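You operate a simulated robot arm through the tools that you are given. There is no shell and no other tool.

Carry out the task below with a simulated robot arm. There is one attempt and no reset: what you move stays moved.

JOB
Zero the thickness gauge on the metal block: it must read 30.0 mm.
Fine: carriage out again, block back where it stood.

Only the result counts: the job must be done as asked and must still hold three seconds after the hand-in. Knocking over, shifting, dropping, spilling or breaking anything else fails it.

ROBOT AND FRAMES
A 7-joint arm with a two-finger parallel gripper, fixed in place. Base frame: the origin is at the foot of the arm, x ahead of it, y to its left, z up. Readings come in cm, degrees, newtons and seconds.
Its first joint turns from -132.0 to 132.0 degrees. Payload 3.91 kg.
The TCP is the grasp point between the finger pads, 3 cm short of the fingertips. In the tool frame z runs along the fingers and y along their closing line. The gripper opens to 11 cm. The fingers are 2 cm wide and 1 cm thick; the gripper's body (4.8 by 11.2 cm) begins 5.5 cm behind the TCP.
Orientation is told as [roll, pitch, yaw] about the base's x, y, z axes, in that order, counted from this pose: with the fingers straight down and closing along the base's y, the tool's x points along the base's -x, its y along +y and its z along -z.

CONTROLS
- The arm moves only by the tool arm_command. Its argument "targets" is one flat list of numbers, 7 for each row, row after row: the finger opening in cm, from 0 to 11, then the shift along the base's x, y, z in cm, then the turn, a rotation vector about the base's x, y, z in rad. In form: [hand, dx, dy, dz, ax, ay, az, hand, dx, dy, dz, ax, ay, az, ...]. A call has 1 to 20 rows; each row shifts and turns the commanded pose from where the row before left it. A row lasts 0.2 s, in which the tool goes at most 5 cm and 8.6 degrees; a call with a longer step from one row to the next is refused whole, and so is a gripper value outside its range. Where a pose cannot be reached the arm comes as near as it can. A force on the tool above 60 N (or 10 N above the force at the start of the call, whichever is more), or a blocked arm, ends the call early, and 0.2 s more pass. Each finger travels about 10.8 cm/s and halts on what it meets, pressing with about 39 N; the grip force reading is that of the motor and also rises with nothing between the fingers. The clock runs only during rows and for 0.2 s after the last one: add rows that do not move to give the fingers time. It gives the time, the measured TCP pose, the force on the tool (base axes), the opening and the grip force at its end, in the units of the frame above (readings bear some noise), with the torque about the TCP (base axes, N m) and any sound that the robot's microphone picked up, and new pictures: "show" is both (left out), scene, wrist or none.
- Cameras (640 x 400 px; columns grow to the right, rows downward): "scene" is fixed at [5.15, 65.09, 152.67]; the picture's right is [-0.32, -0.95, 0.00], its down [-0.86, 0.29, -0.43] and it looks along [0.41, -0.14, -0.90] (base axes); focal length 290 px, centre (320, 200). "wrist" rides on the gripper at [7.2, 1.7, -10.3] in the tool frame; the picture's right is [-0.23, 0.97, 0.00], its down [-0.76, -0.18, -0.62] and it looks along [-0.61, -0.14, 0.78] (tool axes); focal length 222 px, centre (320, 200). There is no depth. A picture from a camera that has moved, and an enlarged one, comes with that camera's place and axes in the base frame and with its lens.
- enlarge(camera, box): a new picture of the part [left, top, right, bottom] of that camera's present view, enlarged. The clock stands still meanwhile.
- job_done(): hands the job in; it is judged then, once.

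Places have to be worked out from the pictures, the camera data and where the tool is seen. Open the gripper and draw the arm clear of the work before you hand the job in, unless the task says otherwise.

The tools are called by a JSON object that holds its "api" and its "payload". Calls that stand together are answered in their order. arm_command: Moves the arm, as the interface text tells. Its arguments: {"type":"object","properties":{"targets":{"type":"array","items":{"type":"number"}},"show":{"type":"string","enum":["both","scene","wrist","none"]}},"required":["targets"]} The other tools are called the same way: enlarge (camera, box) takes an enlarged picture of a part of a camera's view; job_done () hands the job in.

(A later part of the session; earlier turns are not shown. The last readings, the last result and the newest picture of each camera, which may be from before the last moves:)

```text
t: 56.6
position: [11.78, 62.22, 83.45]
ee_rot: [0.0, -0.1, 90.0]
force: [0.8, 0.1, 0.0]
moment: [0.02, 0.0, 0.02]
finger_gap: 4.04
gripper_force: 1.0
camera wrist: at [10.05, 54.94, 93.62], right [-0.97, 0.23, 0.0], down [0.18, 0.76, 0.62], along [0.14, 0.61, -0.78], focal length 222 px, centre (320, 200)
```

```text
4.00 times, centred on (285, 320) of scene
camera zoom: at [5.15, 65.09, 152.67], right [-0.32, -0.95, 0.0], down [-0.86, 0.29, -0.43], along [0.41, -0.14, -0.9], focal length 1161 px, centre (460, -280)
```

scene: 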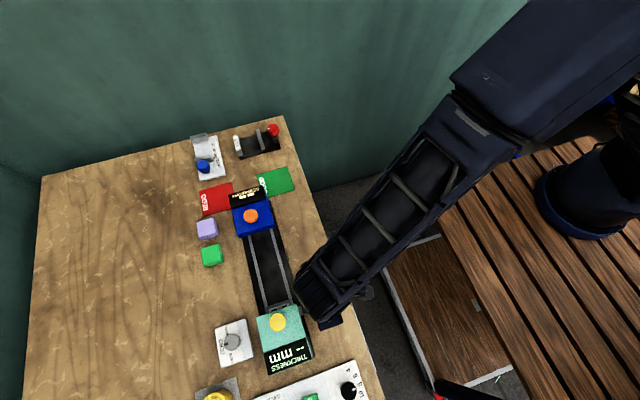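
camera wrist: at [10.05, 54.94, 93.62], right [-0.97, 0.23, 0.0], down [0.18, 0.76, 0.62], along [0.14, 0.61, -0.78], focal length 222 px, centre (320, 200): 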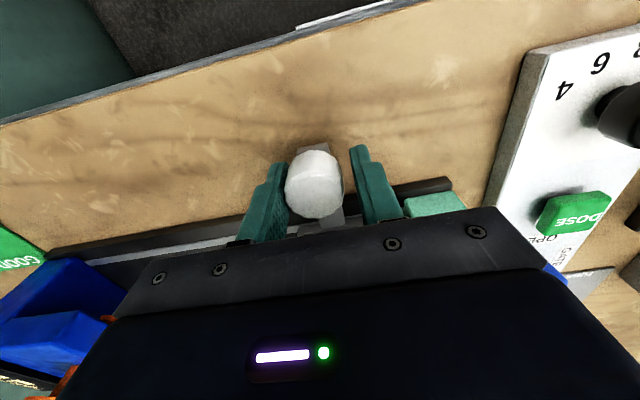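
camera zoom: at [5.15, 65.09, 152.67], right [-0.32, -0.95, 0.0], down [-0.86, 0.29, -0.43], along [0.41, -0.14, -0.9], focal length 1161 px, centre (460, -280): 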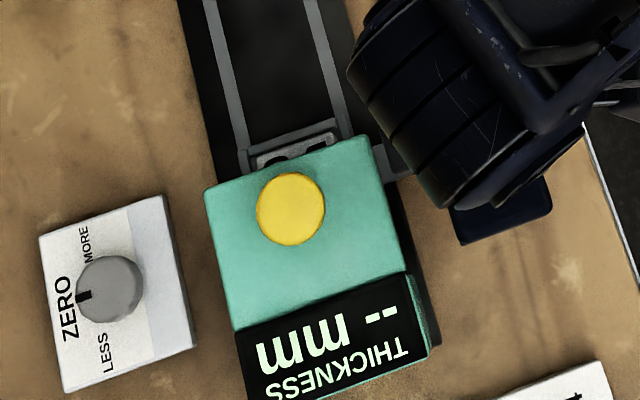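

Almost under the gauge. I continue in small steps until force builds against the stop.

{"api": "arm_command", "payload": {"targets": [4.0, -0.3, 0, 0, 0, 0, 0, 4.0, -0.3, 0, 0, 0, 0, 0, 4.0, -0.3, 0, 0, 0, 0, 0, 4.0, 0, 0, 0, 0, 0, 0], "show": "none"}}

{"api": "arm_command", "payload": {"targets": [4.0, -0.3, 0, 0, 0, 0, 0, 4.0, -0.2, 0, 0, 0, 0, 0, 4.0, 0, 0, 0, 0, 0, 0], "show": "none"}}

{"api": "enlarge", "payload": {"camera": "scene", "box": [225, 270, 345, 370]}}

```text
t: 57.6
position: [10.98, 62.27, 83.45]
ee_rot: [-0.1, 0.0, 90.0]
force: [-1.6, -0.5, 0.4]
moment: [-0.02, -0.01, 0.05]
finger_gap: 4.02
gripper_force: 0.2
```

```text
t: 58.4
position: [10.45, 62.27, 83.36]
ee_rot: [0.0, 0.0, 90.0]
force: [0.7, -0.2, -0.3]
moment: [-0.02, -0.01, -0.02]
finger_gap: 3.98
gripper_force: 0.1
```

```text
4.00 times, centred on (285, 320) of scene
camera zoom: at [5.15, 65.09, 152.67], right [-0.32, -0.95, 0.0], down [-0.86, 0.29, -0.43], along [0.41, -0.14, -0.9], focal length 1161 px, centre (460, -280)
```

zoom: 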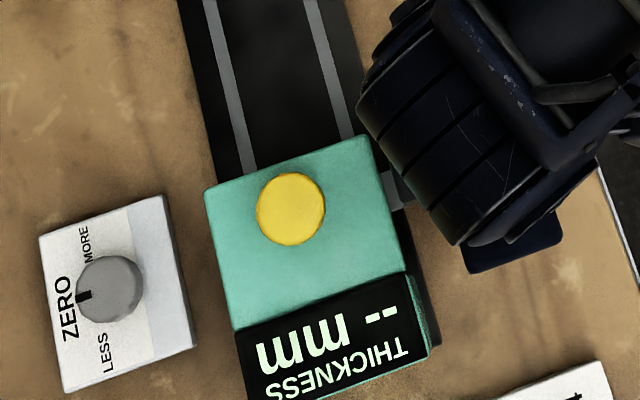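

{"api": "arm_command", "payload": {"targets": [4.0, -0.2, 0, 0, 0, 0, 0, 4.0, -0.2, 0, 0, 0, 0, 0, 4.0, 0, 0, 0, 0, 0, 0], "show": "none"}}

{"api": "arm_command", "payload": {"targets": [4.0, -0.2, 0, 0, 0, 0, 0, 4.0, -0.2, 0, 0, 0, 0, 0, 4.0, 0, 0, 0, 0, 0, 0], "show": "wrist"}}

{"api": "enlarge", "payload": {"camera": "wrist", "box": [230, 80, 430, 230]}}

```text
t: 59.2
position: [10.09, 62.2, 83.43]
ee_rot: [0.0, -0.1, 89.9]
force: [5.5, 1.8, 1.5]
moment: [0.03, -0.03, 0.04]
finger_gap: 4.26
gripper_force: 2.7
```

```text
t: 60.0
position: [9.73, 62.17, 83.38]
ee_rot: [0.1, 0.0, 89.9]
force: [19.7, 5.2, 6.9]
moment: [0.03, -0.15, 0.13]
finger_gap: 5.0
gripper_force: 10.1
camera wrist: at [7.99, 54.9, 93.55], right [-0.97, 0.23, 0.0], down [0.18, 0.76, 0.62], along [0.14, 0.61, -0.78], focal length 222 px, centre (320, 200)
```

wrist: 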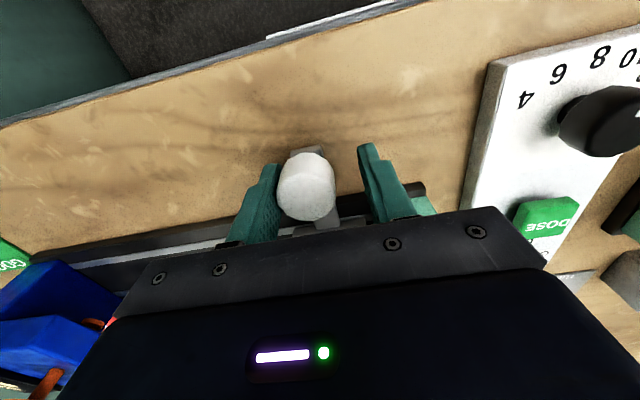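

```text
2.67 times, centred on (330, 155) of wrist
camera zoom: at [7.99, 54.9, 93.55], right [-0.97, 0.23, 0.0], down [0.18, 0.76, 0.62], along [0.14, 0.61, -0.78], focal length 592 px, centre (293, 320)
```

zoom: 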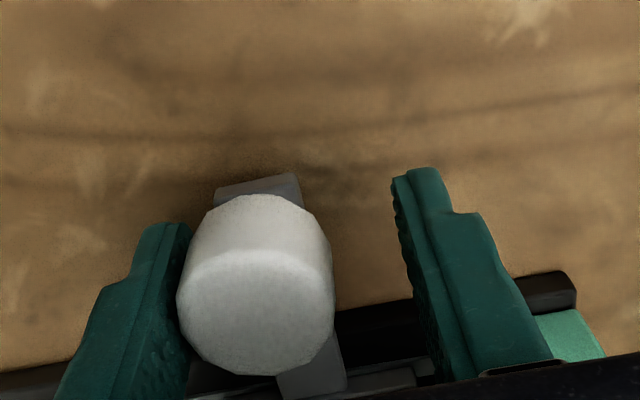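

The stop is reached, with the carriage at x≈10.5. I back off a little, lift straight up clear of the knob, close the fingers and move above the yellow button.

{"api": "arm_command", "payload": {"targets": [4.0, 0.35, 0, 0, 0, 0, 0, 4.0, 0.35, 0, 0, 0, 0, 0, 4.2, 0, 0, 0, 0, 0, 0, 4.2, 0, 0, 1, 0, 0, 0, 4.2, 0, 0, 2, 0, 0, 0, 4.2, 0, 0, 2.5, 0, 0, 0, 4.2, 0, 0, 2.5, 0, 0, 0, 4.2, 0, 0, 2.5, 0, 0, 0, 3, 0, 0, 2.5, 0, 0, 0, 1, 0.1, 0, 1, 0, 0, 0, 0, 0, 0, 0, 0, 0, 0, 0, 0, 0, 0, 0, 0, 0]}}

{"api": "enlarge", "payload": {"camera": "wrist", "box": [200, 60, 520, 260]}}

{"api": "enlarge", "payload": {"camera": "scene", "box": [225, 270, 345, 370]}}

```text
t: 62.6
position: [10.22, 62.14, 97.34]
ee_rot: [0.0, 0.0, 89.9]
force: [0.0, 0.7, -0.8]
moment: [0.01, 0.02, 0.02]
finger_gap: 0.0
gripper_force: 37.5
camera wrist: at [8.61, 54.84, 107.62], right [-0.97, 0.23, 0.0], down [0.18, 0.76, 0.62], along [0.14, 0.61, -0.78], focal length 222 px, centre (320, 200)
```

scene: 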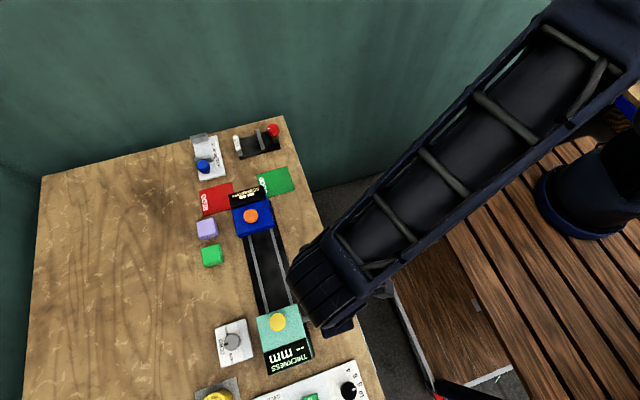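
wrist: 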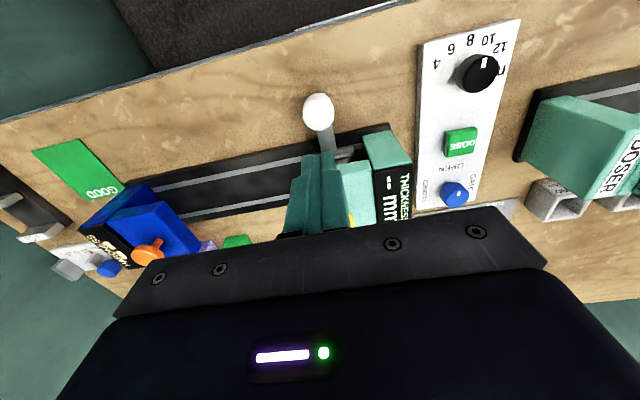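

```text
2.00 times, centred on (360, 160) of wrist
camera zoom: at [8.61, 54.84, 107.62], right [-0.97, 0.23, 0.0], down [0.18, 0.76, 0.62], along [0.14, 0.61, -0.78], focal length 444 px, centre (240, 280)
```

zoom: 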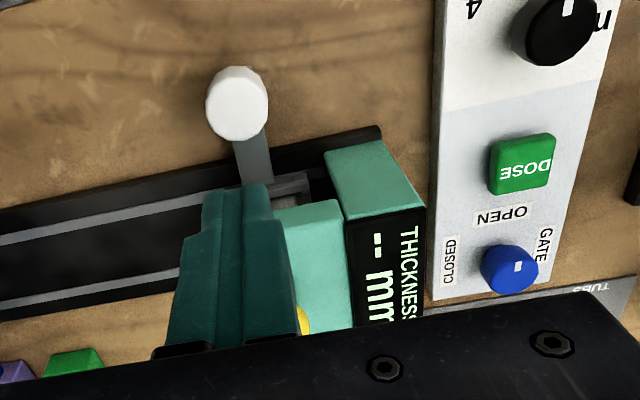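

```text
4.00 times, centred on (285, 320) of scene
camera zoom: at [5.15, 65.09, 152.67], right [-0.32, -0.95, 0.0], down [-0.86, 0.29, -0.43], along [0.41, -0.14, -0.9], focal length 1161 px, centre (460, -280)
```

zoom: 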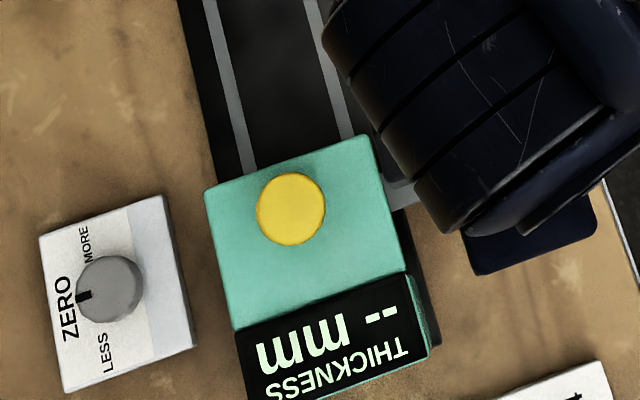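

The display still shows "--", and the carriage sits under the head. I move over the yellow button at (10.57, 72.0) with closed fingertips and lower to just above it.

{"api": "arm_command", "payload": {"targets": [0, 0.27, 2, 0, 0, 0, 0, 0, 0, 2.5, 0, 0, 0, 0, 0, 0, 2.5, 0, 0, 0, 0, 0, 0, 2.7, 0, 0, 0, 0, 0, 0, 0, -1, 0, 0, 0, 0, 0, 0, -1, 0, 0, 0, 0, 0, 0, -0.8, 0, 0, 0, 0, 0, 0, 0, 0, 0, 0]}}

{"api": "enlarge", "payload": {"camera": "wrist", "box": [230, 100, 430, 240]}}

{"api": "enlarge", "payload": {"camera": "scene", "box": [225, 270, 345, 370]}}

```text
t: 64.4
position: [10.62, 71.81, 94.55]
ee_rot: [0.0, 0.0, 89.9]
force: [-1.3, 0.5, 0.6]
moment: [0.02, 0.02, 0.03]
finger_gap: 0.01
gripper_force: 38.0
camera wrist: at [8.94, 64.61, 104.75], right [-0.97, 0.23, 0.0], down [0.18, 0.76, 0.62], along [0.14, 0.61, -0.78], focal length 222 px, centre (320, 200)
```

scene: 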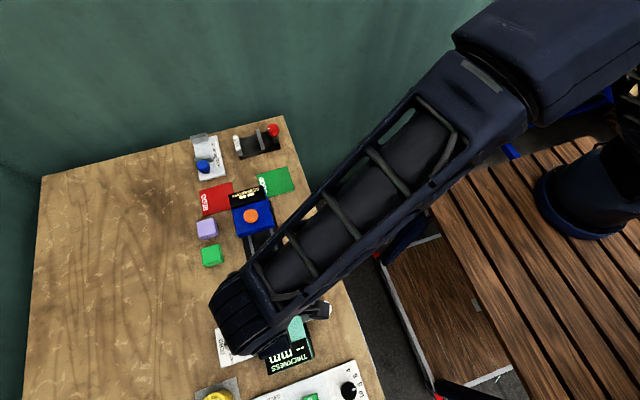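
wrist: 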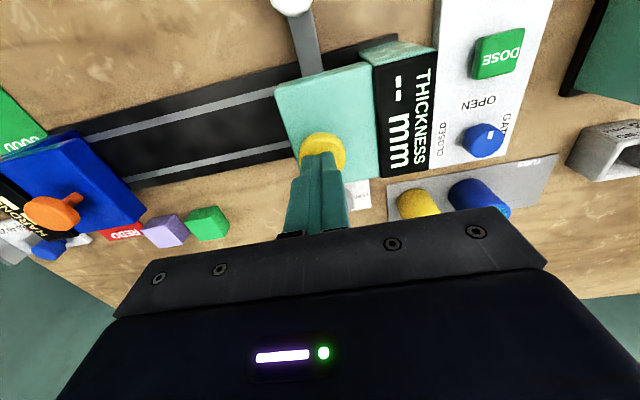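

```text
2.86 times, centred on (330, 170) of wrist
camera zoom: at [8.94, 64.61, 104.75], right [-0.97, 0.23, 0.0], down [0.18, 0.76, 0.62], along [0.14, 0.61, -0.78], focal length 635 px, centre (291, 286)
```

zoom: 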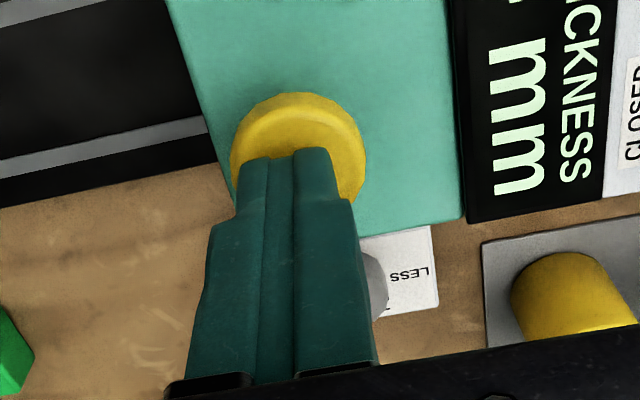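

```text
4.00 times, centred on (285, 320) of scene
camera zoom: at [5.15, 65.09, 152.67], right [-0.32, -0.95, 0.0], down [-0.86, 0.29, -0.43], along [0.41, -0.14, -0.9], focal length 1161 px, centre (460, -280)
```

zoom: 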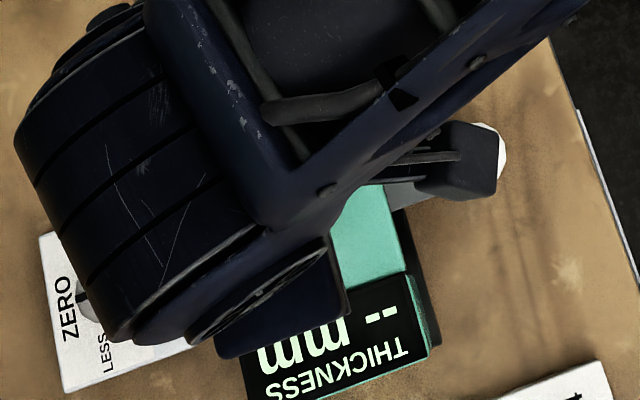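

The fingertips are right over the button, and both cameras can read the display. I press down in small steps.

{"api": "arm_command", "payload": {"targets": [0, 0, 0, -0.3, 0, 0, 0, 0, 0, 0, -0.3, 0, 0, 0, 0, 0, 0, 0, 0, 0, 0], "show": "none"}}

{"api": "arm_command", "payload": {"targets": [0, 0, 0, -0.2, 0, 0, 0, 0, 0, 0, -0.2, 0, 0, 0, 0, 0, 0, 0, 0, 0, 0], "show": "none"}}

{"api": "arm_command", "payload": {"targets": [0, 0, 0, -0.2, 0, 0, 0, 0, 0, 0, 0, 0, 0, 0], "show": "wrist"}}

```text
t: 65.2
position: [10.55, 71.86, 94.02]
ee_rot: [0.0, -0.1, 89.9]
force: [0.6, -0.4, 1.2]
moment: [0.03, 0.01, -0.03]
finger_gap: 0.0
gripper_force: 37.7
```

```text
t: 66.0
position: [10.67, 71.86, 93.57]
ee_rot: [0.0, 0.0, 89.9]
force: [0.1, -0.1, 1.5]
moment: [-0.02, 0.04, 0.01]
finger_gap: 0.0
gripper_force: 38.3
```

```text
t: 66.6
position: [10.59, 71.97, 93.33]
ee_rot: [0.0, 0.0, 89.8]
force: [-0.9, 0.0, 1.9]
moment: [0.01, 0.03, -0.04]
finger_gap: 0.0
gripper_force: 37.1
camera wrist: at [8.94, 64.67, 103.6], right [-0.97, 0.23, 0.0], down [0.18, 0.76, 0.62], along [0.14, 0.61, -0.78], focal length 222 px, centre (320, 200)
```

wrist: 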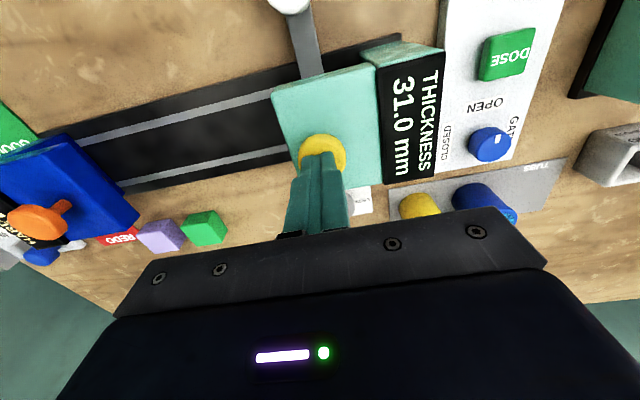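

The gauge responded. I enlarge the display to read it.

{"api": "enlarge", "payload": {"camera": "wrist", "box": [360, 30, 470, 190]}}

{"api": "enlarge", "payload": {"camera": "scene", "box": [265, 330, 325, 380]}}

```text
2.50 times, centred on (415, 110) of wrist
camera zoom: at [8.94, 64.67, 103.6], right [-0.97, 0.23, 0.0], down [0.18, 0.76, 0.62], along [0.14, 0.61, -0.78], focal length 555 px, centre (82, 425)
```

zoom: 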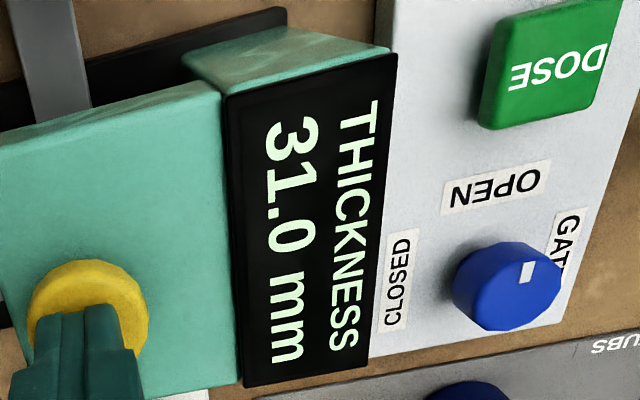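

```text
8.00 times, centred on (295, 355) of scene
camera zoom: at [5.15, 65.09, 152.67], right [-0.32, -0.95, 0.0], down [-0.86, 0.29, -0.43], along [0.41, -0.14, -0.9], focal length 2321 px, centre (520, -1040)
```

zoom: 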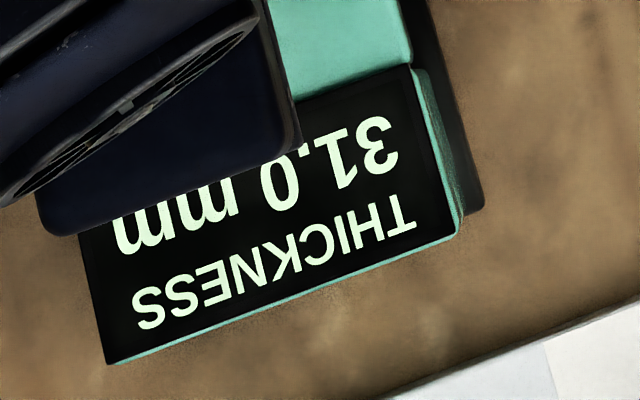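

The gauge reads 31.0 mm, so the zero must come down by 1.0 mm toward LESS (pointer from +y toward −x, i.e. +z rotation). I release the button, rise and move above the ZERO knob while turning back to yaw 0, checking whether the reading holds.

{"api": "arm_command", "payload": {"targets": [0, 0, 0, 1, 0, 0, 0, 0, 0, 0, 2, 0, 0, 0, 0, 0, 0, 2, 0, 0, 0, 2, 0, 1, 0, 0, 0, -0.131, 4, 0, 1, 0, 0, 0, -0.131, 6, 0, 1, 0, 0, 0, -0.131, 6, 0, 1, 0, 0, 0, -0.131, 6, 0, 1, 0, 0, 0, -0.131, 6, 0, 1, 0, 0, 0, -0.131, 6, 0, 1, 0, 0, 0, -0.131, 6, 0, 1, 0, 0, 0, -0.131, 6, 0, 1, 0, 0, 0, -0.131, 6, 0, 1, 0, 0, 0, -0.131, 6, 0, 1, 0, 0, 0, -0.131, 6, 0, 0.5, 0, 0, 0, -0.13, 6, 0, 0, 0, 0, 0, 0]}}

{"api": "enlarge", "payload": {"camera": "scene", "box": [205, 300, 335, 390]}}

```text
t: 70.0
position: [10.59, 83.52, 98.42]
ee_rot: [0.0, 0.0, -0.3]
force: [0.4, 0.2, 0.4]
moment: [-0.01, 0.0, -0.03]
finger_gap: 5.99
gripper_force: 0.0
camera wrist: at [3.34, 85.1, 108.73], right [0.23, 0.97, 0.0], down [0.76, -0.18, 0.62], along [0.61, -0.14, -0.78], focal length 222 px, centre (320, 200)
```

scene: 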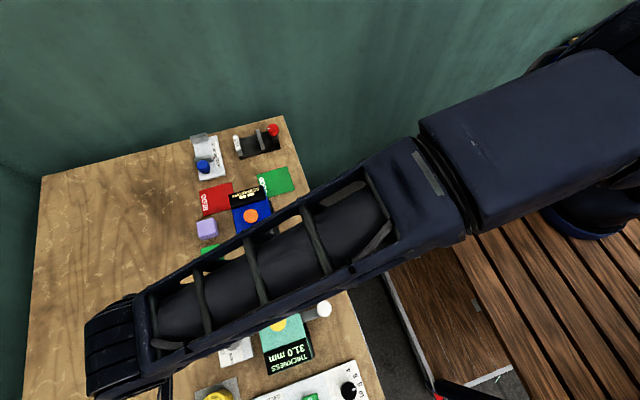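
wrist: 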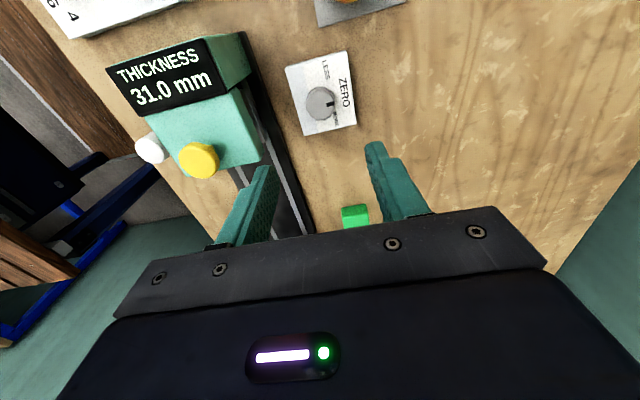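

```text
4.44 times, centred on (270, 345) of scene
camera zoom: at [5.15, 65.09, 152.67], right [-0.32, -0.95, 0.0], down [-0.86, 0.29, -0.43], along [0.41, -0.14, -0.9], focal length 1290 px, centre (542, -444)
```

zoom: 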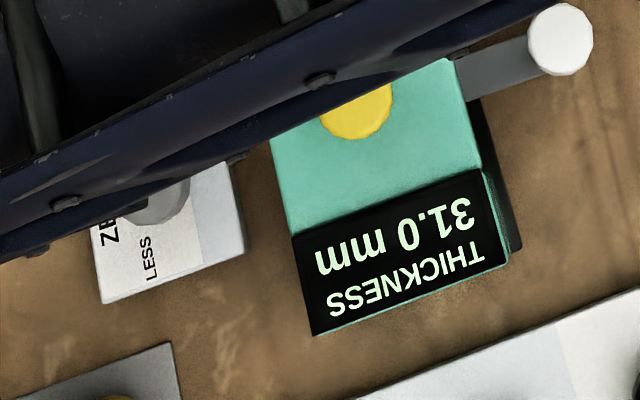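

The reading stays at 31.0 and I can see the display from here. I enlarge the knob to locate it precisely.

{"api": "enlarge", "payload": {"camera": "wrist", "box": [270, 40, 370, 140]}}

```text
4.00 times, centred on (320, 90) of wrist
camera zoom: at [3.34, 85.1, 108.73], right [0.23, 0.97, 0.0], down [0.76, -0.18, 0.62], along [0.61, -0.14, -0.78], focal length 888 px, centre (320, 640)
```

zoom: 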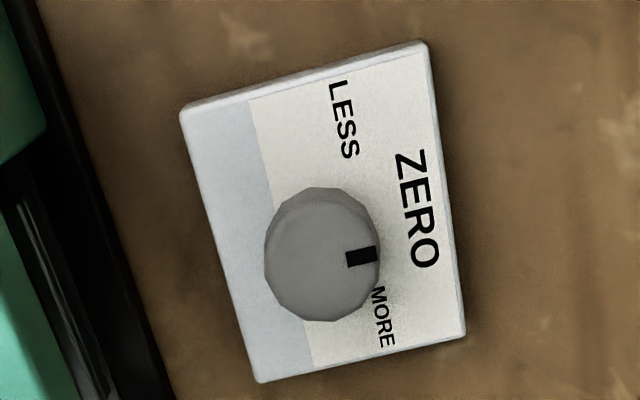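

The knob centre is ≈ (10.7, 83.5), top z≈81.6. I descend toward it with a 6 cm opening, stopping a bit above gripping depth to verify.

{"api": "arm_command", "payload": {"targets": [6, 0.12, 0, -2, 0, 0, 0, 6, 0, 0, -2.5, 0, 0, 0, 6, 0, 0, -2.5, 0, 0, 0, 6, 0, 0, -2.5, 0, 0, 0, 6, 0, 0, -2, 0, 0, 0, 6, 0, 0, -1, 0, 0, 0, 6, 0, 0, -1, 0, 0, 0, 6, 0, 0, 0, 0, 0, 0]}}

{"api": "enlarge", "payload": {"camera": "wrist", "box": [220, 80, 430, 230]}}

{"api": "enlarge", "payload": {"camera": "scene", "box": [205, 300, 335, 390]}}

```text
t: 71.8
position: [10.69, 83.39, 84.92]
ee_rot: [0.0, -0.1, -0.1]
force: [-0.1, -0.2, -0.2]
moment: [-0.01, -0.01, 0.03]
finger_gap: 6.02
gripper_force: 0.1
camera wrist: at [3.52, 85.07, 95.16], right [0.23, 0.97, 0.0], down [0.76, -0.18, 0.62], along [0.61, -0.14, -0.78], focal length 222 px, centre (320, 200)
```

scene: 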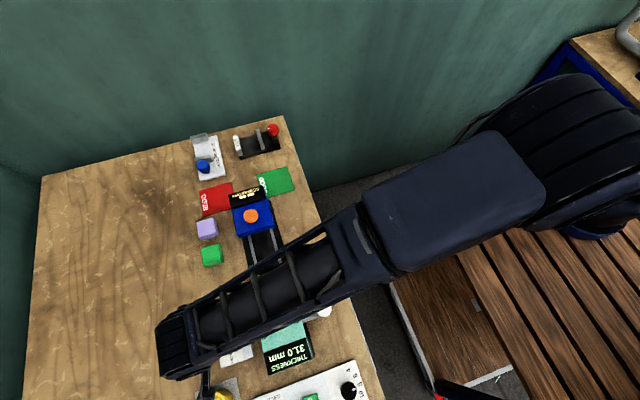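
wrist: 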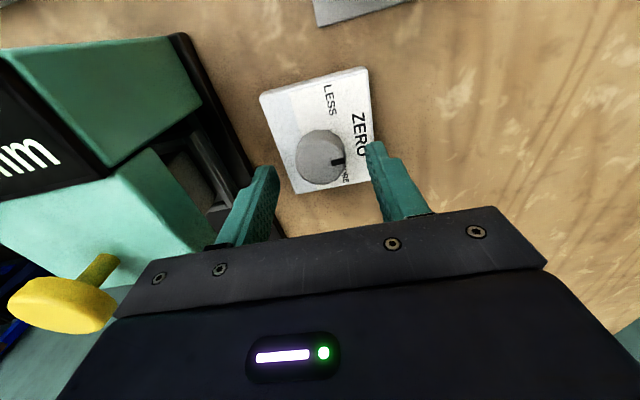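

```text
2.67 times, centred on (325, 155) of wrist
camera zoom: at [3.52, 85.07, 95.16], right [0.23, 0.97, 0.0], down [0.76, -0.18, 0.62], along [0.61, -0.14, -0.78], focal length 592 px, centre (307, 320)
```

zoom: 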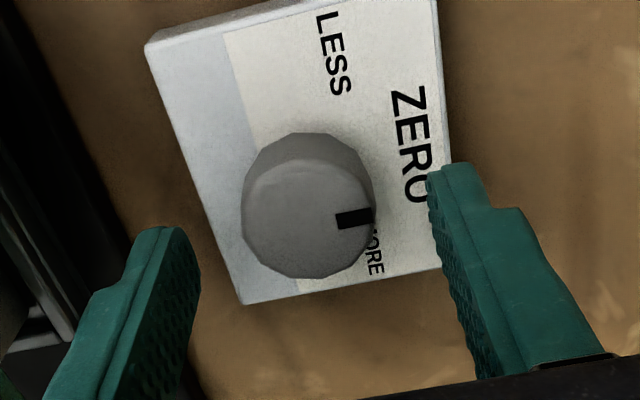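

```text
4.44 times, centred on (270, 345) of scene
camera zoom: at [5.15, 65.09, 152.67], right [-0.32, -0.95, 0.0], down [-0.86, 0.29, -0.43], along [0.41, -0.14, -0.9], focal length 1290 px, centre (542, -444)
```

zoom: 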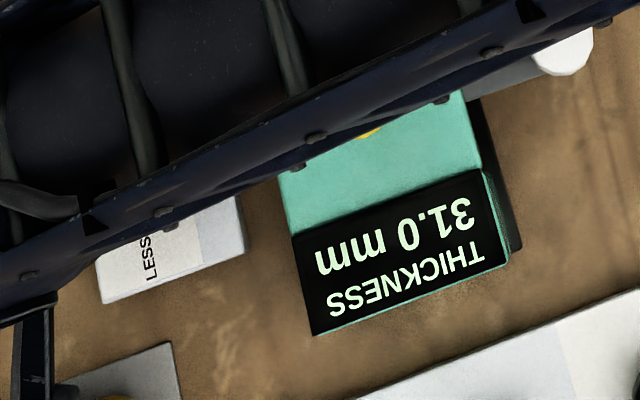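

The knob lies between the fingers with its top near z≈82. I lower 1.3 cm more, checking force, and close on it.

{"api": "arm_command", "payload": {"targets": [6, 0, 0, -0.5, 0, 0, 0, 6, 0, 0, -0.5, 0, 0, 0, 6, 0, 0, -0.3, 0, 0, 0, 6, 0, 0, 0, 0, 0, 0], "show": "none"}}

{"api": "arm_command", "payload": {"targets": [5, 0, 0, 0, 0, 0, 0, 4.2, 0, 0, 0, 0, 0, 0, 3.2, 0, 0, 0, 0, 0, 0, 2.5, 0, 0, 0, 0, 0, 0, 2.5, 0, 0, 0, 0, 0, 0], "show": "both"}}

{"api": "enlarge", "payload": {"camera": "wrist", "box": [220, 80, 430, 230]}}

{"api": "enlarge", "payload": {"camera": "scene", "box": [205, 300, 335, 390]}}

```text
t: 72.8
position: [10.78, 83.41, 83.62]
ee_rot: [0.0, 0.0, -0.2]
force: [0.6, -1.8, -0.2]
moment: [0.0, -0.03, 0.0]
finger_gap: 6.0
gripper_force: 0.1
```

```text
t: 74.0
position: [10.85, 83.56, 83.6]
ee_rot: [0.1, 0.0, -0.1]
force: [0.0, 24.5, -5.2]
moment: [0.25, 0.04, -0.04]
finger_gap: 3.36
gripper_force: 44.6
camera wrist: at [3.54, 85.15, 93.86], right [0.23, 0.97, 0.0], down [0.76, -0.18, 0.62], along [0.61, -0.14, -0.78], focal length 222 px, centre (320, 200)
```

scene: 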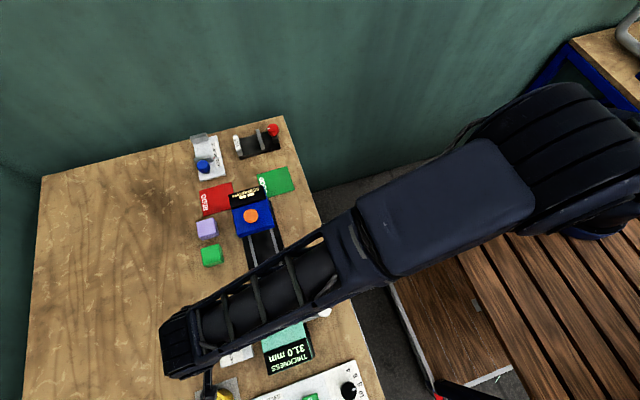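
wrist: 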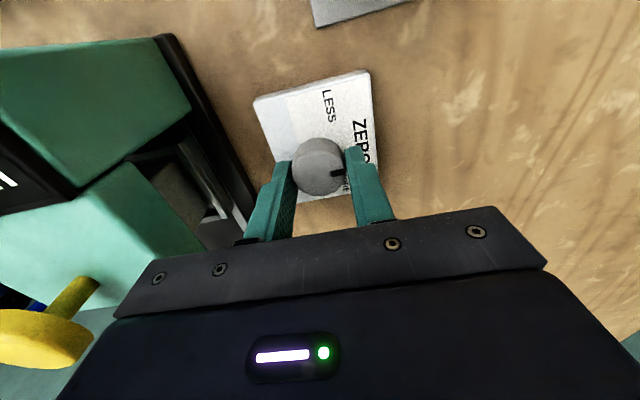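

```text
2.67 times, centred on (325, 155) of wrist
camera zoom: at [3.54, 85.15, 93.86], right [0.23, 0.97, 0.0], down [0.76, -0.18, 0.62], along [0.61, -0.14, -0.78], focal length 592 px, centre (307, 320)
```

zoom: 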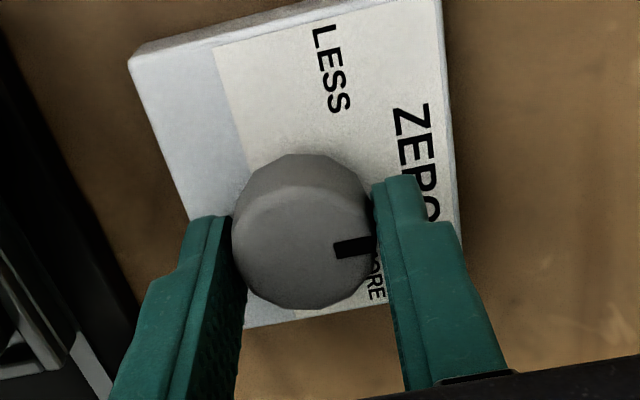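

```text
4.44 times, centred on (270, 345) of scene
camera zoom: at [5.15, 65.09, 152.67], right [-0.32, -0.95, 0.0], down [-0.86, 0.29, -0.43], along [0.41, -0.14, -0.9], focal length 1290 px, centre (542, -444)
```

zoom: 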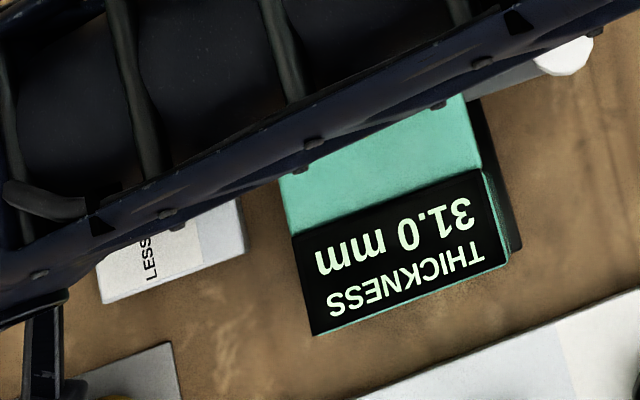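

Gripped (gap 3.36), with a 24 N sideways load, so the knob centre lies slightly more toward +y. I shift +0.1 cm to relieve it, then turn +5° toward LESS.

{"api": "arm_command", "payload": {"targets": [2.5, 0, 0.1, 0, 0, 0, 0, 2.5, 0, 0, 0, 0, 0, 0], "show": "none"}}

{"api": "arm_command", "payload": {"targets": [2.5, 0, 0, 0, 0, 0, 0.03, 2.5, 0, 0, 0, 0, 0, 0.03, 2.5, 0, 0, 0, 0, 0, 0.03, 2.5, 0, 0, 0, 0, 0, 0], "show": "scene"}}

{"api": "enlarge", "payload": {"camera": "scene", "box": [205, 300, 335, 390]}}

{"api": "enlarge", "payload": {"camera": "wrist", "box": [220, 80, 430, 230]}}

```text
t: 74.6
position: [10.73, 83.58, 83.51]
ee_rot: [0.0, -0.1, -0.1]
force: [2.8, 6.2, 1.9]
moment: [0.38, 0.2, 0.01]
finger_gap: 3.34
gripper_force: 45.4
```

```text
t: 75.6
position: [10.71, 83.55, 83.61]
ee_rot: [0.0, 0.0, 5.0]
force: [5.6, -1.9, 3.0]
moment: [0.29, 0.08, -0.01]
finger_gap: 3.35
gripper_force: 44.9
```

scene: 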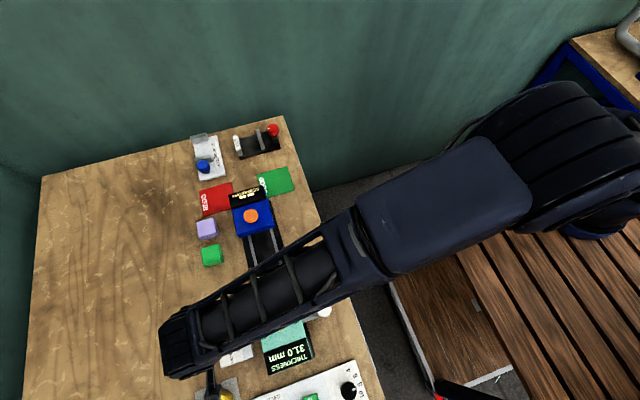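

```text
4.44 times, centred on (270, 345) of scene
camera zoom: at [5.15, 65.09, 152.67], right [-0.32, -0.95, 0.0], down [-0.86, 0.29, -0.43], along [0.41, -0.14, -0.9], focal length 1290 px, centre (542, -444)
```

zoom: 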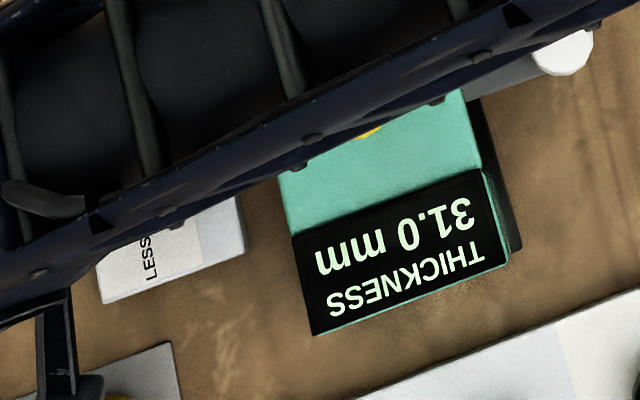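

```text
2.67 times, centred on (325, 155) of wrist
camera zoom: at [3.41, 84.52, 93.86], right [0.14, 0.99, 0.0], down [0.77, -0.11, 0.62], along [0.62, -0.09, -0.78], focal length 592 px, centre (307, 320)
```

zoom: 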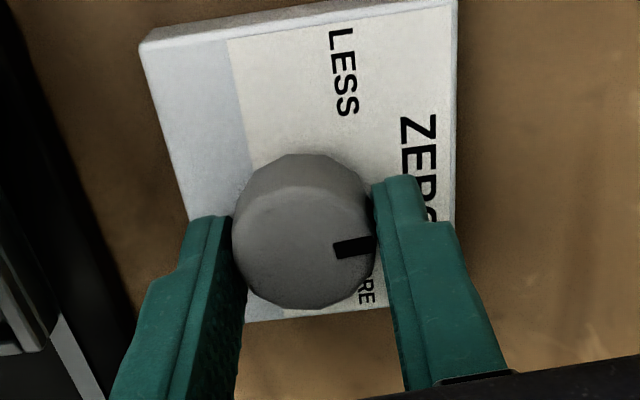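

The knob turned with the gripper but the display still shows 31.0. I turn a further 10° to see whether it updates live.

{"api": "arm_command", "payload": {"targets": [2.5, 0, 0, 0, 0, 0, 0.045, 2.5, 0, 0, 0, 0, 0, 0.045, 2.5, 0, 0, 0, 0, 0, 0.045, 2.5, 0, 0, 0, 0, 0, 0.037, 2.5, 0, 0, 0, 0, 0, 0], "show": "none"}}

{"api": "enlarge", "payload": {"camera": "scene", "box": [205, 300, 335, 390]}}

{"api": "enlarge", "payload": {"camera": "wrist", "box": [220, 80, 430, 230]}}

```text
t: 76.8
position: [10.73, 83.59, 83.7]
ee_rot: [0.1, -0.1, 15.0]
force: [6.4, 18.1, 3.3]
moment: [0.13, -0.2, -0.03]
finger_gap: 3.38
gripper_force: 44.7
```

```text
4.44 times, centred on (270, 345) of scene
camera zoom: at [5.15, 65.09, 152.67], right [-0.32, -0.95, 0.0], down [-0.86, 0.29, -0.43], along [0.41, -0.14, -0.9], focal length 1290 px, centre (542, -444)
```

zoom: 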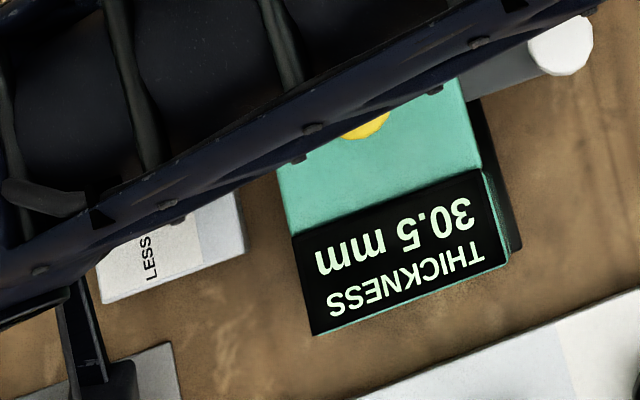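

```text
2.67 times, centred on (325, 155) of wrist
camera zoom: at [3.33, 83.28, 93.86], right [-0.03, 1.0, 0.0], down [0.78, 0.02, 0.62], along [0.62, 0.02, -0.78], focal length 592 px, centre (307, 320)
```

zoom: 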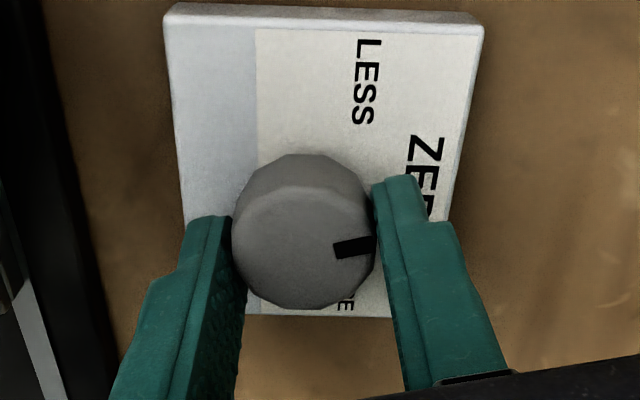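

The display is live: 30.5 mm at 15°. I continue in small steps, reading after each.

{"api": "arm_command", "payload": {"targets": [2.5, 0, 0, 0, 0, 0, 0.035, 2.5, 0, 0, 0, 0, 0, 0.035, 2.5, 0, 0, 0, 0, 0, 0], "show": "none"}}

{"api": "enlarge", "payload": {"camera": "scene", "box": [255, 320, 335, 380]}}

```text
t: 77.6
position: [10.81, 83.48, 83.63]
ee_rot: [0.1, 0.0, 19.0]
force: [4.0, 35.1, 7.0]
moment: [0.59, -0.36, -0.09]
finger_gap: 3.37
gripper_force: 44.8
```

```text
6.67 times, centred on (295, 350) of scene
camera zoom: at [5.15, 65.09, 152.67], right [-0.32, -0.95, 0.0], down [-0.86, 0.29, -0.43], along [0.41, -0.14, -0.9], focal length 1934 px, centre (487, -800)
```

zoom: 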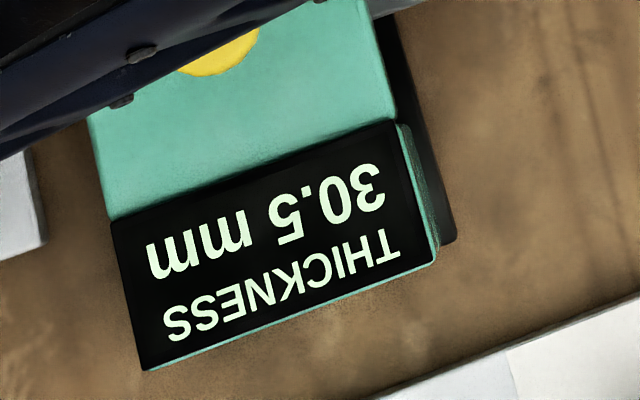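

Still 30.5 at 19°, so the zero seems to move in 0.5 mm notches. I relieve the sideways load (+0.1 cm in y) and turn on to about 25°.

{"api": "arm_command", "payload": {"targets": [2.5, 0, 0.1, 0, 0, 0, 0, 2.5, 0, 0, 0, 0, 0, 0.035, 2.5, 0, 0, 0, 0, 0, 0.035, 2.5, 0, 0, 0, 0, 0, 0], "show": "none"}}

{"api": "enlarge", "payload": {"camera": "scene", "box": [255, 320, 335, 380]}}

```text
t: 78.6
position: [10.8, 83.71, 83.65]
ee_rot: [0.0, 0.0, 22.9]
force: [5.2, 16.5, 10.9]
moment: [0.58, 0.5, -0.02]
finger_gap: 3.35
gripper_force: 45.1
```

```text
6.67 times, centred on (295, 350) of scene
camera zoom: at [5.15, 65.09, 152.67], right [-0.32, -0.95, 0.0], down [-0.86, 0.29, -0.43], along [0.41, -0.14, -0.9], focal length 1934 px, centre (487, -800)
```

zoom: 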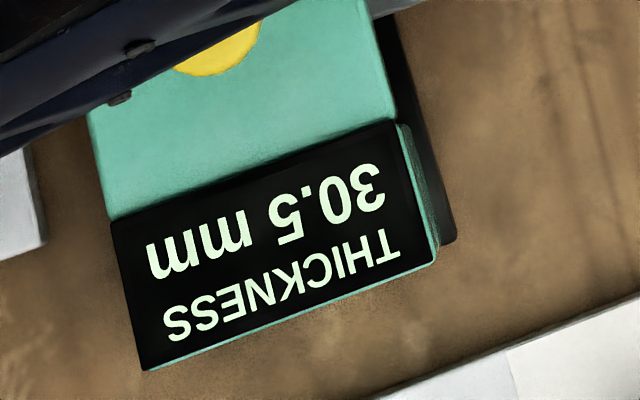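

{"api": "arm_command", "payload": {"targets": [2.5, 0, 0, 0, 0, 0, 0.035, 2.5, 0, 0, 0, 0, 0, 0.035, 2.5, 0, 0, 0, 0, 0, 0], "show": "none"}}

{"api": "enlarge", "payload": {"camera": "scene", "box": [255, 320, 335, 380]}}

{"api": "enlarge", "payload": {"camera": "wrist", "box": [220, 80, 430, 230]}}

```text
t: 79.4
position: [10.71, 83.6, 83.65]
ee_rot: [0.0, 0.0, 27.0]
force: [6.8, 12.6, 12.1]
moment: [0.56, 0.09, 0.01]
finger_gap: 3.35
gripper_force: 45.1
```

```text
6.67 times, centred on (295, 350) of scene
camera zoom: at [5.15, 65.09, 152.67], right [-0.32, -0.95, 0.0], down [-0.86, 0.29, -0.43], along [0.41, -0.14, -0.9], focal length 1934 px, centre (487, -800)
```

zoom: 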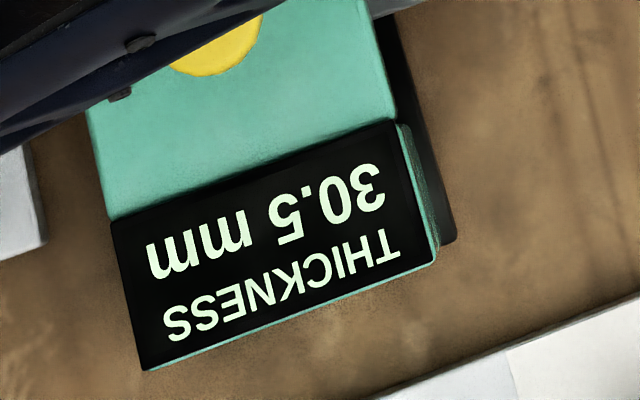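

```text
2.67 times, centred on (325, 155) of wrist
camera zoom: at [3.52, 81.79, 93.85], right [-0.24, 0.97, 0.0], down [0.76, 0.19, 0.62], along [0.61, 0.15, -0.78], focal length 592 px, centre (307, 320)
```

zoom: 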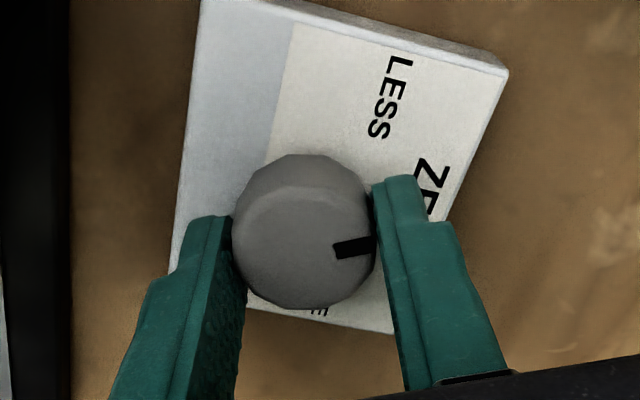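

The knob turns with the gripper. I keep going in about 4° steps.

{"api": "arm_command", "payload": {"targets": [2.5, 0, 0, 0, 0, 0, 0.035, 2.5, 0, 0, 0, 0, 0, 0.035, 2.5, 0, 0, 0, 0, 0, 0], "show": "none"}}

{"api": "enlarge", "payload": {"camera": "scene", "box": [255, 320, 335, 380]}}

```text
t: 80.2
position: [10.72, 83.56, 83.71]
ee_rot: [0.0, 0.0, 31.1]
force: [4.9, 14.0, 12.7]
moment: [-0.18, -0.28, -0.02]
finger_gap: 3.38
gripper_force: 45.3
```

```text
6.67 times, centred on (295, 350) of scene
camera zoom: at [5.15, 65.09, 152.67], right [-0.32, -0.95, 0.0], down [-0.86, 0.29, -0.43], along [0.41, -0.14, -0.9], focal length 1934 px, centre (487, -800)
```

zoom: 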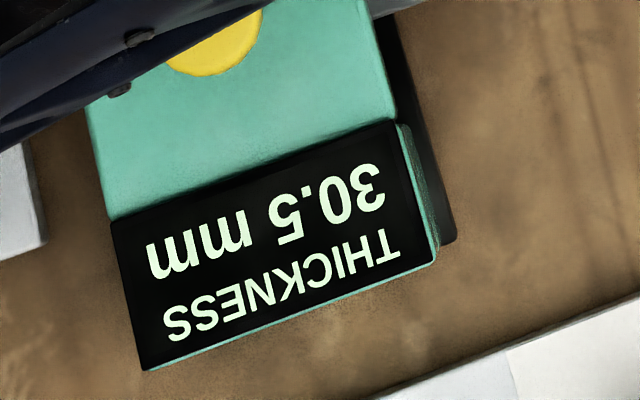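

{"api": "arm_command", "payload": {"targets": [2.5, 0, 0.03, 0, 0, 0, 0.035, 2.5, 0, 0, 0, 0, 0, 0.035, 2.5, 0, 0, 0, 0, 0, 0], "show": "none"}}

{"api": "enlarge", "payload": {"camera": "scene", "box": [255, 320, 335, 380]}}

```text
t: 81.0
position: [10.81, 83.8, 83.68]
ee_rot: [0.0, -0.1, 35.0]
force: [3.0, 13.1, 13.2]
moment: [-0.22, 0.0, -0.03]
finger_gap: 3.4
gripper_force: 45.4
```

```text
6.67 times, centred on (295, 350) of scene
camera zoom: at [5.15, 65.09, 152.67], right [-0.32, -0.95, 0.0], down [-0.86, 0.29, -0.43], along [0.41, -0.14, -0.9], focal length 1934 px, centre (487, -800)
```

zoom: 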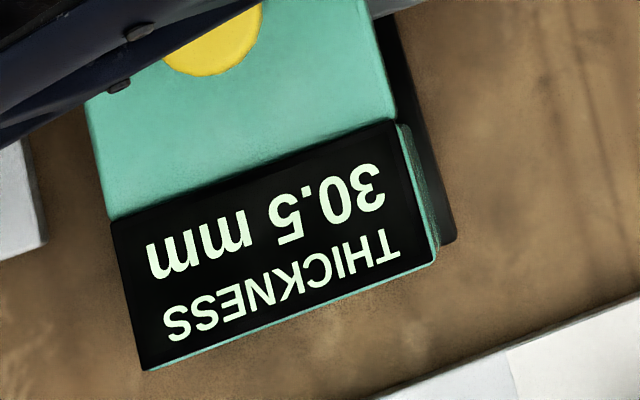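

{"api": "arm_command", "payload": {"targets": [2.5, 0, 0, 0, 0, 0, 0.035, 2.5, 0, 0, 0, 0, 0, 0.035, 2.5, 0, 0, 0, 0, 0, 0], "show": "none"}}

{"api": "enlarge", "payload": {"camera": "scene", "box": [255, 320, 335, 380]}}

{"api": "enlarge", "payload": {"camera": "wrist", "box": [220, 80, 430, 230]}}

```text
t: 81.8
position: [10.73, 83.81, 83.61]
ee_rot: [0.1, 0.0, 38.9]
force: [1.4, 3.6, 17.0]
moment: [-0.42, -0.14, 0.01]
finger_gap: 3.35
gripper_force: 45.0
```

```text
6.67 times, centred on (295, 350) of scene
camera zoom: at [5.15, 65.09, 152.67], right [-0.32, -0.95, 0.0], down [-0.86, 0.29, -0.43], along [0.41, -0.14, -0.9], focal length 1934 px, centre (487, -800)
```

zoom: 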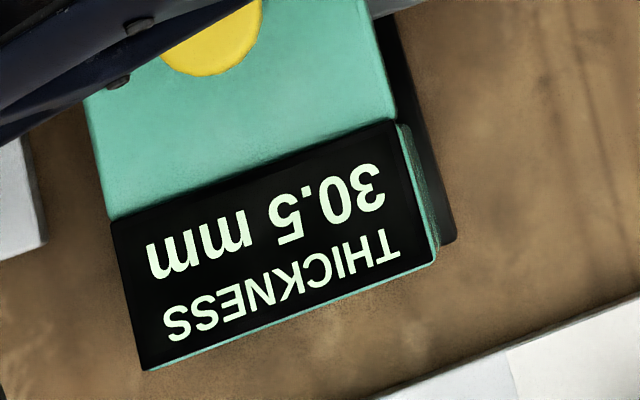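

```text
2.67 times, centred on (325, 155) of wrist
camera zoom: at [4.02, 80.38, 93.85], right [-0.44, 0.9, 0.0], down [0.7, 0.34, 0.62], along [0.56, 0.27, -0.78], focal length 592 px, centre (307, 320)
```

zoom: 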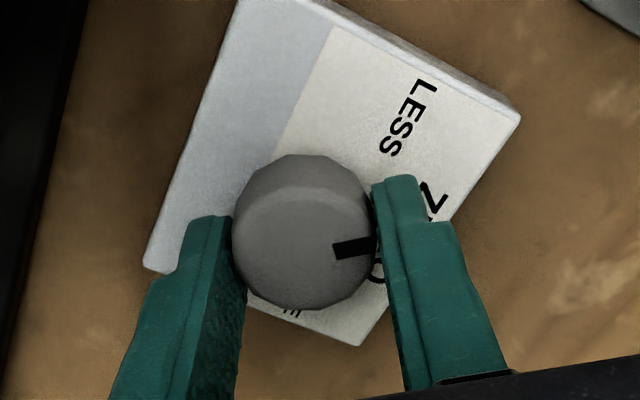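

{"api": "arm_command", "payload": {"targets": [2.5, 0, 0, 0.03, 0, 0, 0.035, 2.5, 0, 0, 0, 0, 0, 0.035, 2.5, 0, 0, 0, 0, 0, 0], "show": "none"}}

{"api": "enlarge", "payload": {"camera": "scene", "box": [255, 320, 335, 380]}}

```text
t: 82.6
position: [10.73, 83.69, 83.67]
ee_rot: [0.2, 0.0, 43.1]
force: [-4.5, 14.2, 14.0]
moment: [-0.09, 0.23, -0.01]
finger_gap: 3.36
gripper_force: 45.9
```

```text
6.67 times, centred on (295, 350) of scene
camera zoom: at [5.15, 65.09, 152.67], right [-0.32, -0.95, 0.0], down [-0.86, 0.29, -0.43], along [0.41, -0.14, -0.9], focal length 1934 px, centre (487, -800)
```

zoom: 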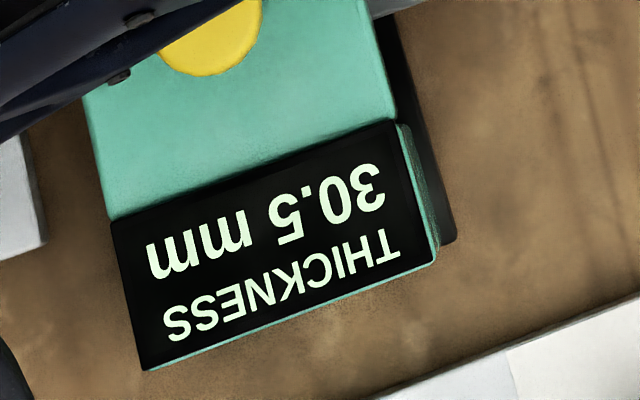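

Still 30.5 at 43°. Clearances to the gauge head are fine up to about 60°, so I keep turning, reading as I go.

{"api": "arm_command", "payload": {"targets": [2.5, 0, 0, 0, 0, 0, 0.035, 2.5, 0, 0, 0, 0, 0, 0.035, 2.5, 0, 0, 0, 0, 0, 0], "show": "none"}}

{"api": "enlarge", "payload": {"camera": "scene", "box": [255, 320, 335, 380]}}

{"api": "enlarge", "payload": {"camera": "wrist", "box": [0, 0, 640, 400]}}

```text
t: 83.4
position: [10.67, 83.63, 83.62]
ee_rot: [0.1, -0.1, 47.1]
force: [-8.9, 26.9, 12.8]
moment: [0.61, -0.21, -0.04]
finger_gap: 3.34
gripper_force: 45.4
```

```text
6.67 times, centred on (295, 350) of scene
camera zoom: at [5.15, 65.09, 152.67], right [-0.32, -0.95, 0.0], down [-0.86, 0.29, -0.43], along [0.41, -0.14, -0.9], focal length 1934 px, centre (487, -800)
```

zoom: 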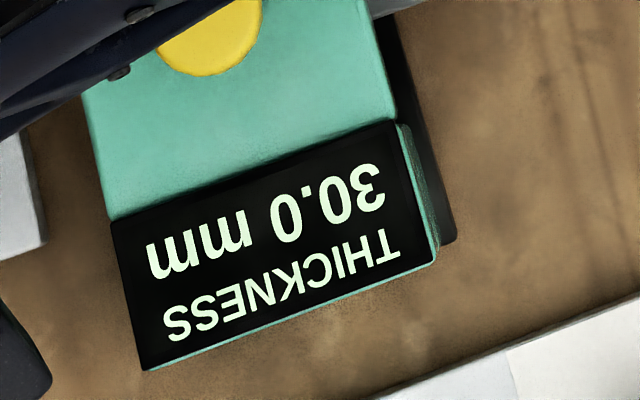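

```text
1.00 times, centred on (320, 200) of wrist (not enlarged: the box is as wide or as high as the picture)
camera zoom: at [4.51, 79.47, 93.84], right [-0.56, 0.83, 0.0], down [0.65, 0.44, 0.62], along [0.52, 0.35, -0.78], focal length 222 px, centre (320, 200)
```

zoom: 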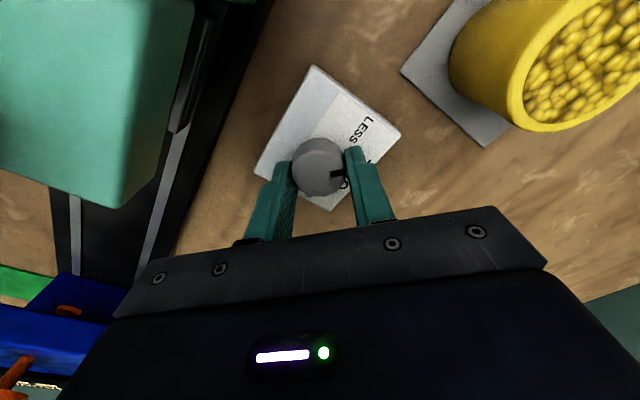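

30.0 mm now. The notches switched near 15° and 45°, so the centre of the 30.0 notch should be about 60°. I turn on to 60° for margin, easing the side load.

{"api": "arm_command", "payload": {"targets": [2.5, -0.02, 0.07, 0, 0, 0, 0, 2.5, 0, 0, 0, 0, 0, 0.04, 2.5, 0, 0, 0, 0, 0, 0.04, 2.5, 0, 0, 0, 0, 0, 0.04, 2.5, 0, 0, 0, 0, 0, 0, 2.5, 0, 0, 0, 0, 0, 0.04, 2.5, 0, 0, 0, 0, 0, 0.04, 2.5, 0, 0, 0, 0, 0, 0.025, 2.5, 0, 0, 0, 0, 0, 0], "show": "none"}}

{"api": "enlarge", "payload": {"camera": "scene", "box": [255, 320, 335, 380]}}

{"api": "enlarge", "payload": {"camera": "wrist", "box": [220, 80, 430, 230]}}

```text
t: 85.4
position: [10.61, 83.84, 83.7]
ee_rot: [0.0, 0.0, 60.0]
force: [-13.2, 15.6, 3.3]
moment: [0.58, -0.17, -0.05]
finger_gap: 3.38
gripper_force: 45.2
```

```text
6.67 times, centred on (295, 350) of scene
camera zoom: at [5.15, 65.09, 152.67], right [-0.32, -0.95, 0.0], down [-0.86, 0.29, -0.43], along [0.41, -0.14, -0.9], focal length 1934 px, centre (487, -800)
```

zoom: 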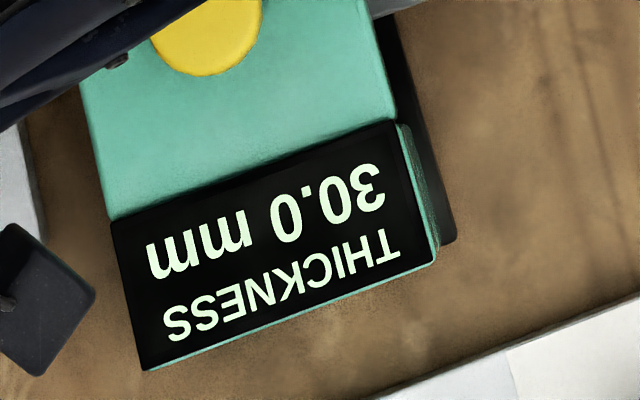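

```text
2.67 times, centred on (325, 155) of wrist
camera zoom: at [5.54, 78.26, 93.84], right [-0.73, 0.68, 0.0], down [0.54, 0.57, 0.62], along [0.43, 0.45, -0.78], focal length 592 px, centre (307, 320)
```

zoom: 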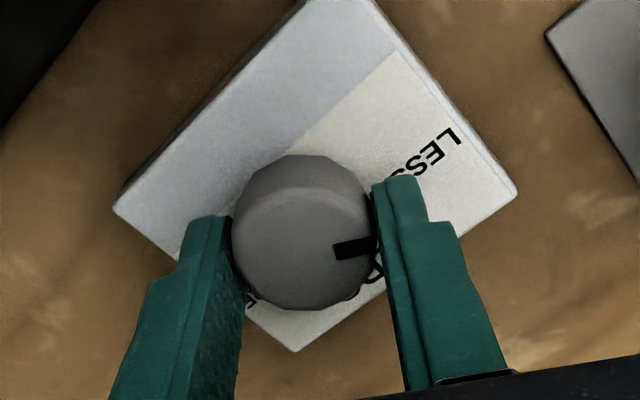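

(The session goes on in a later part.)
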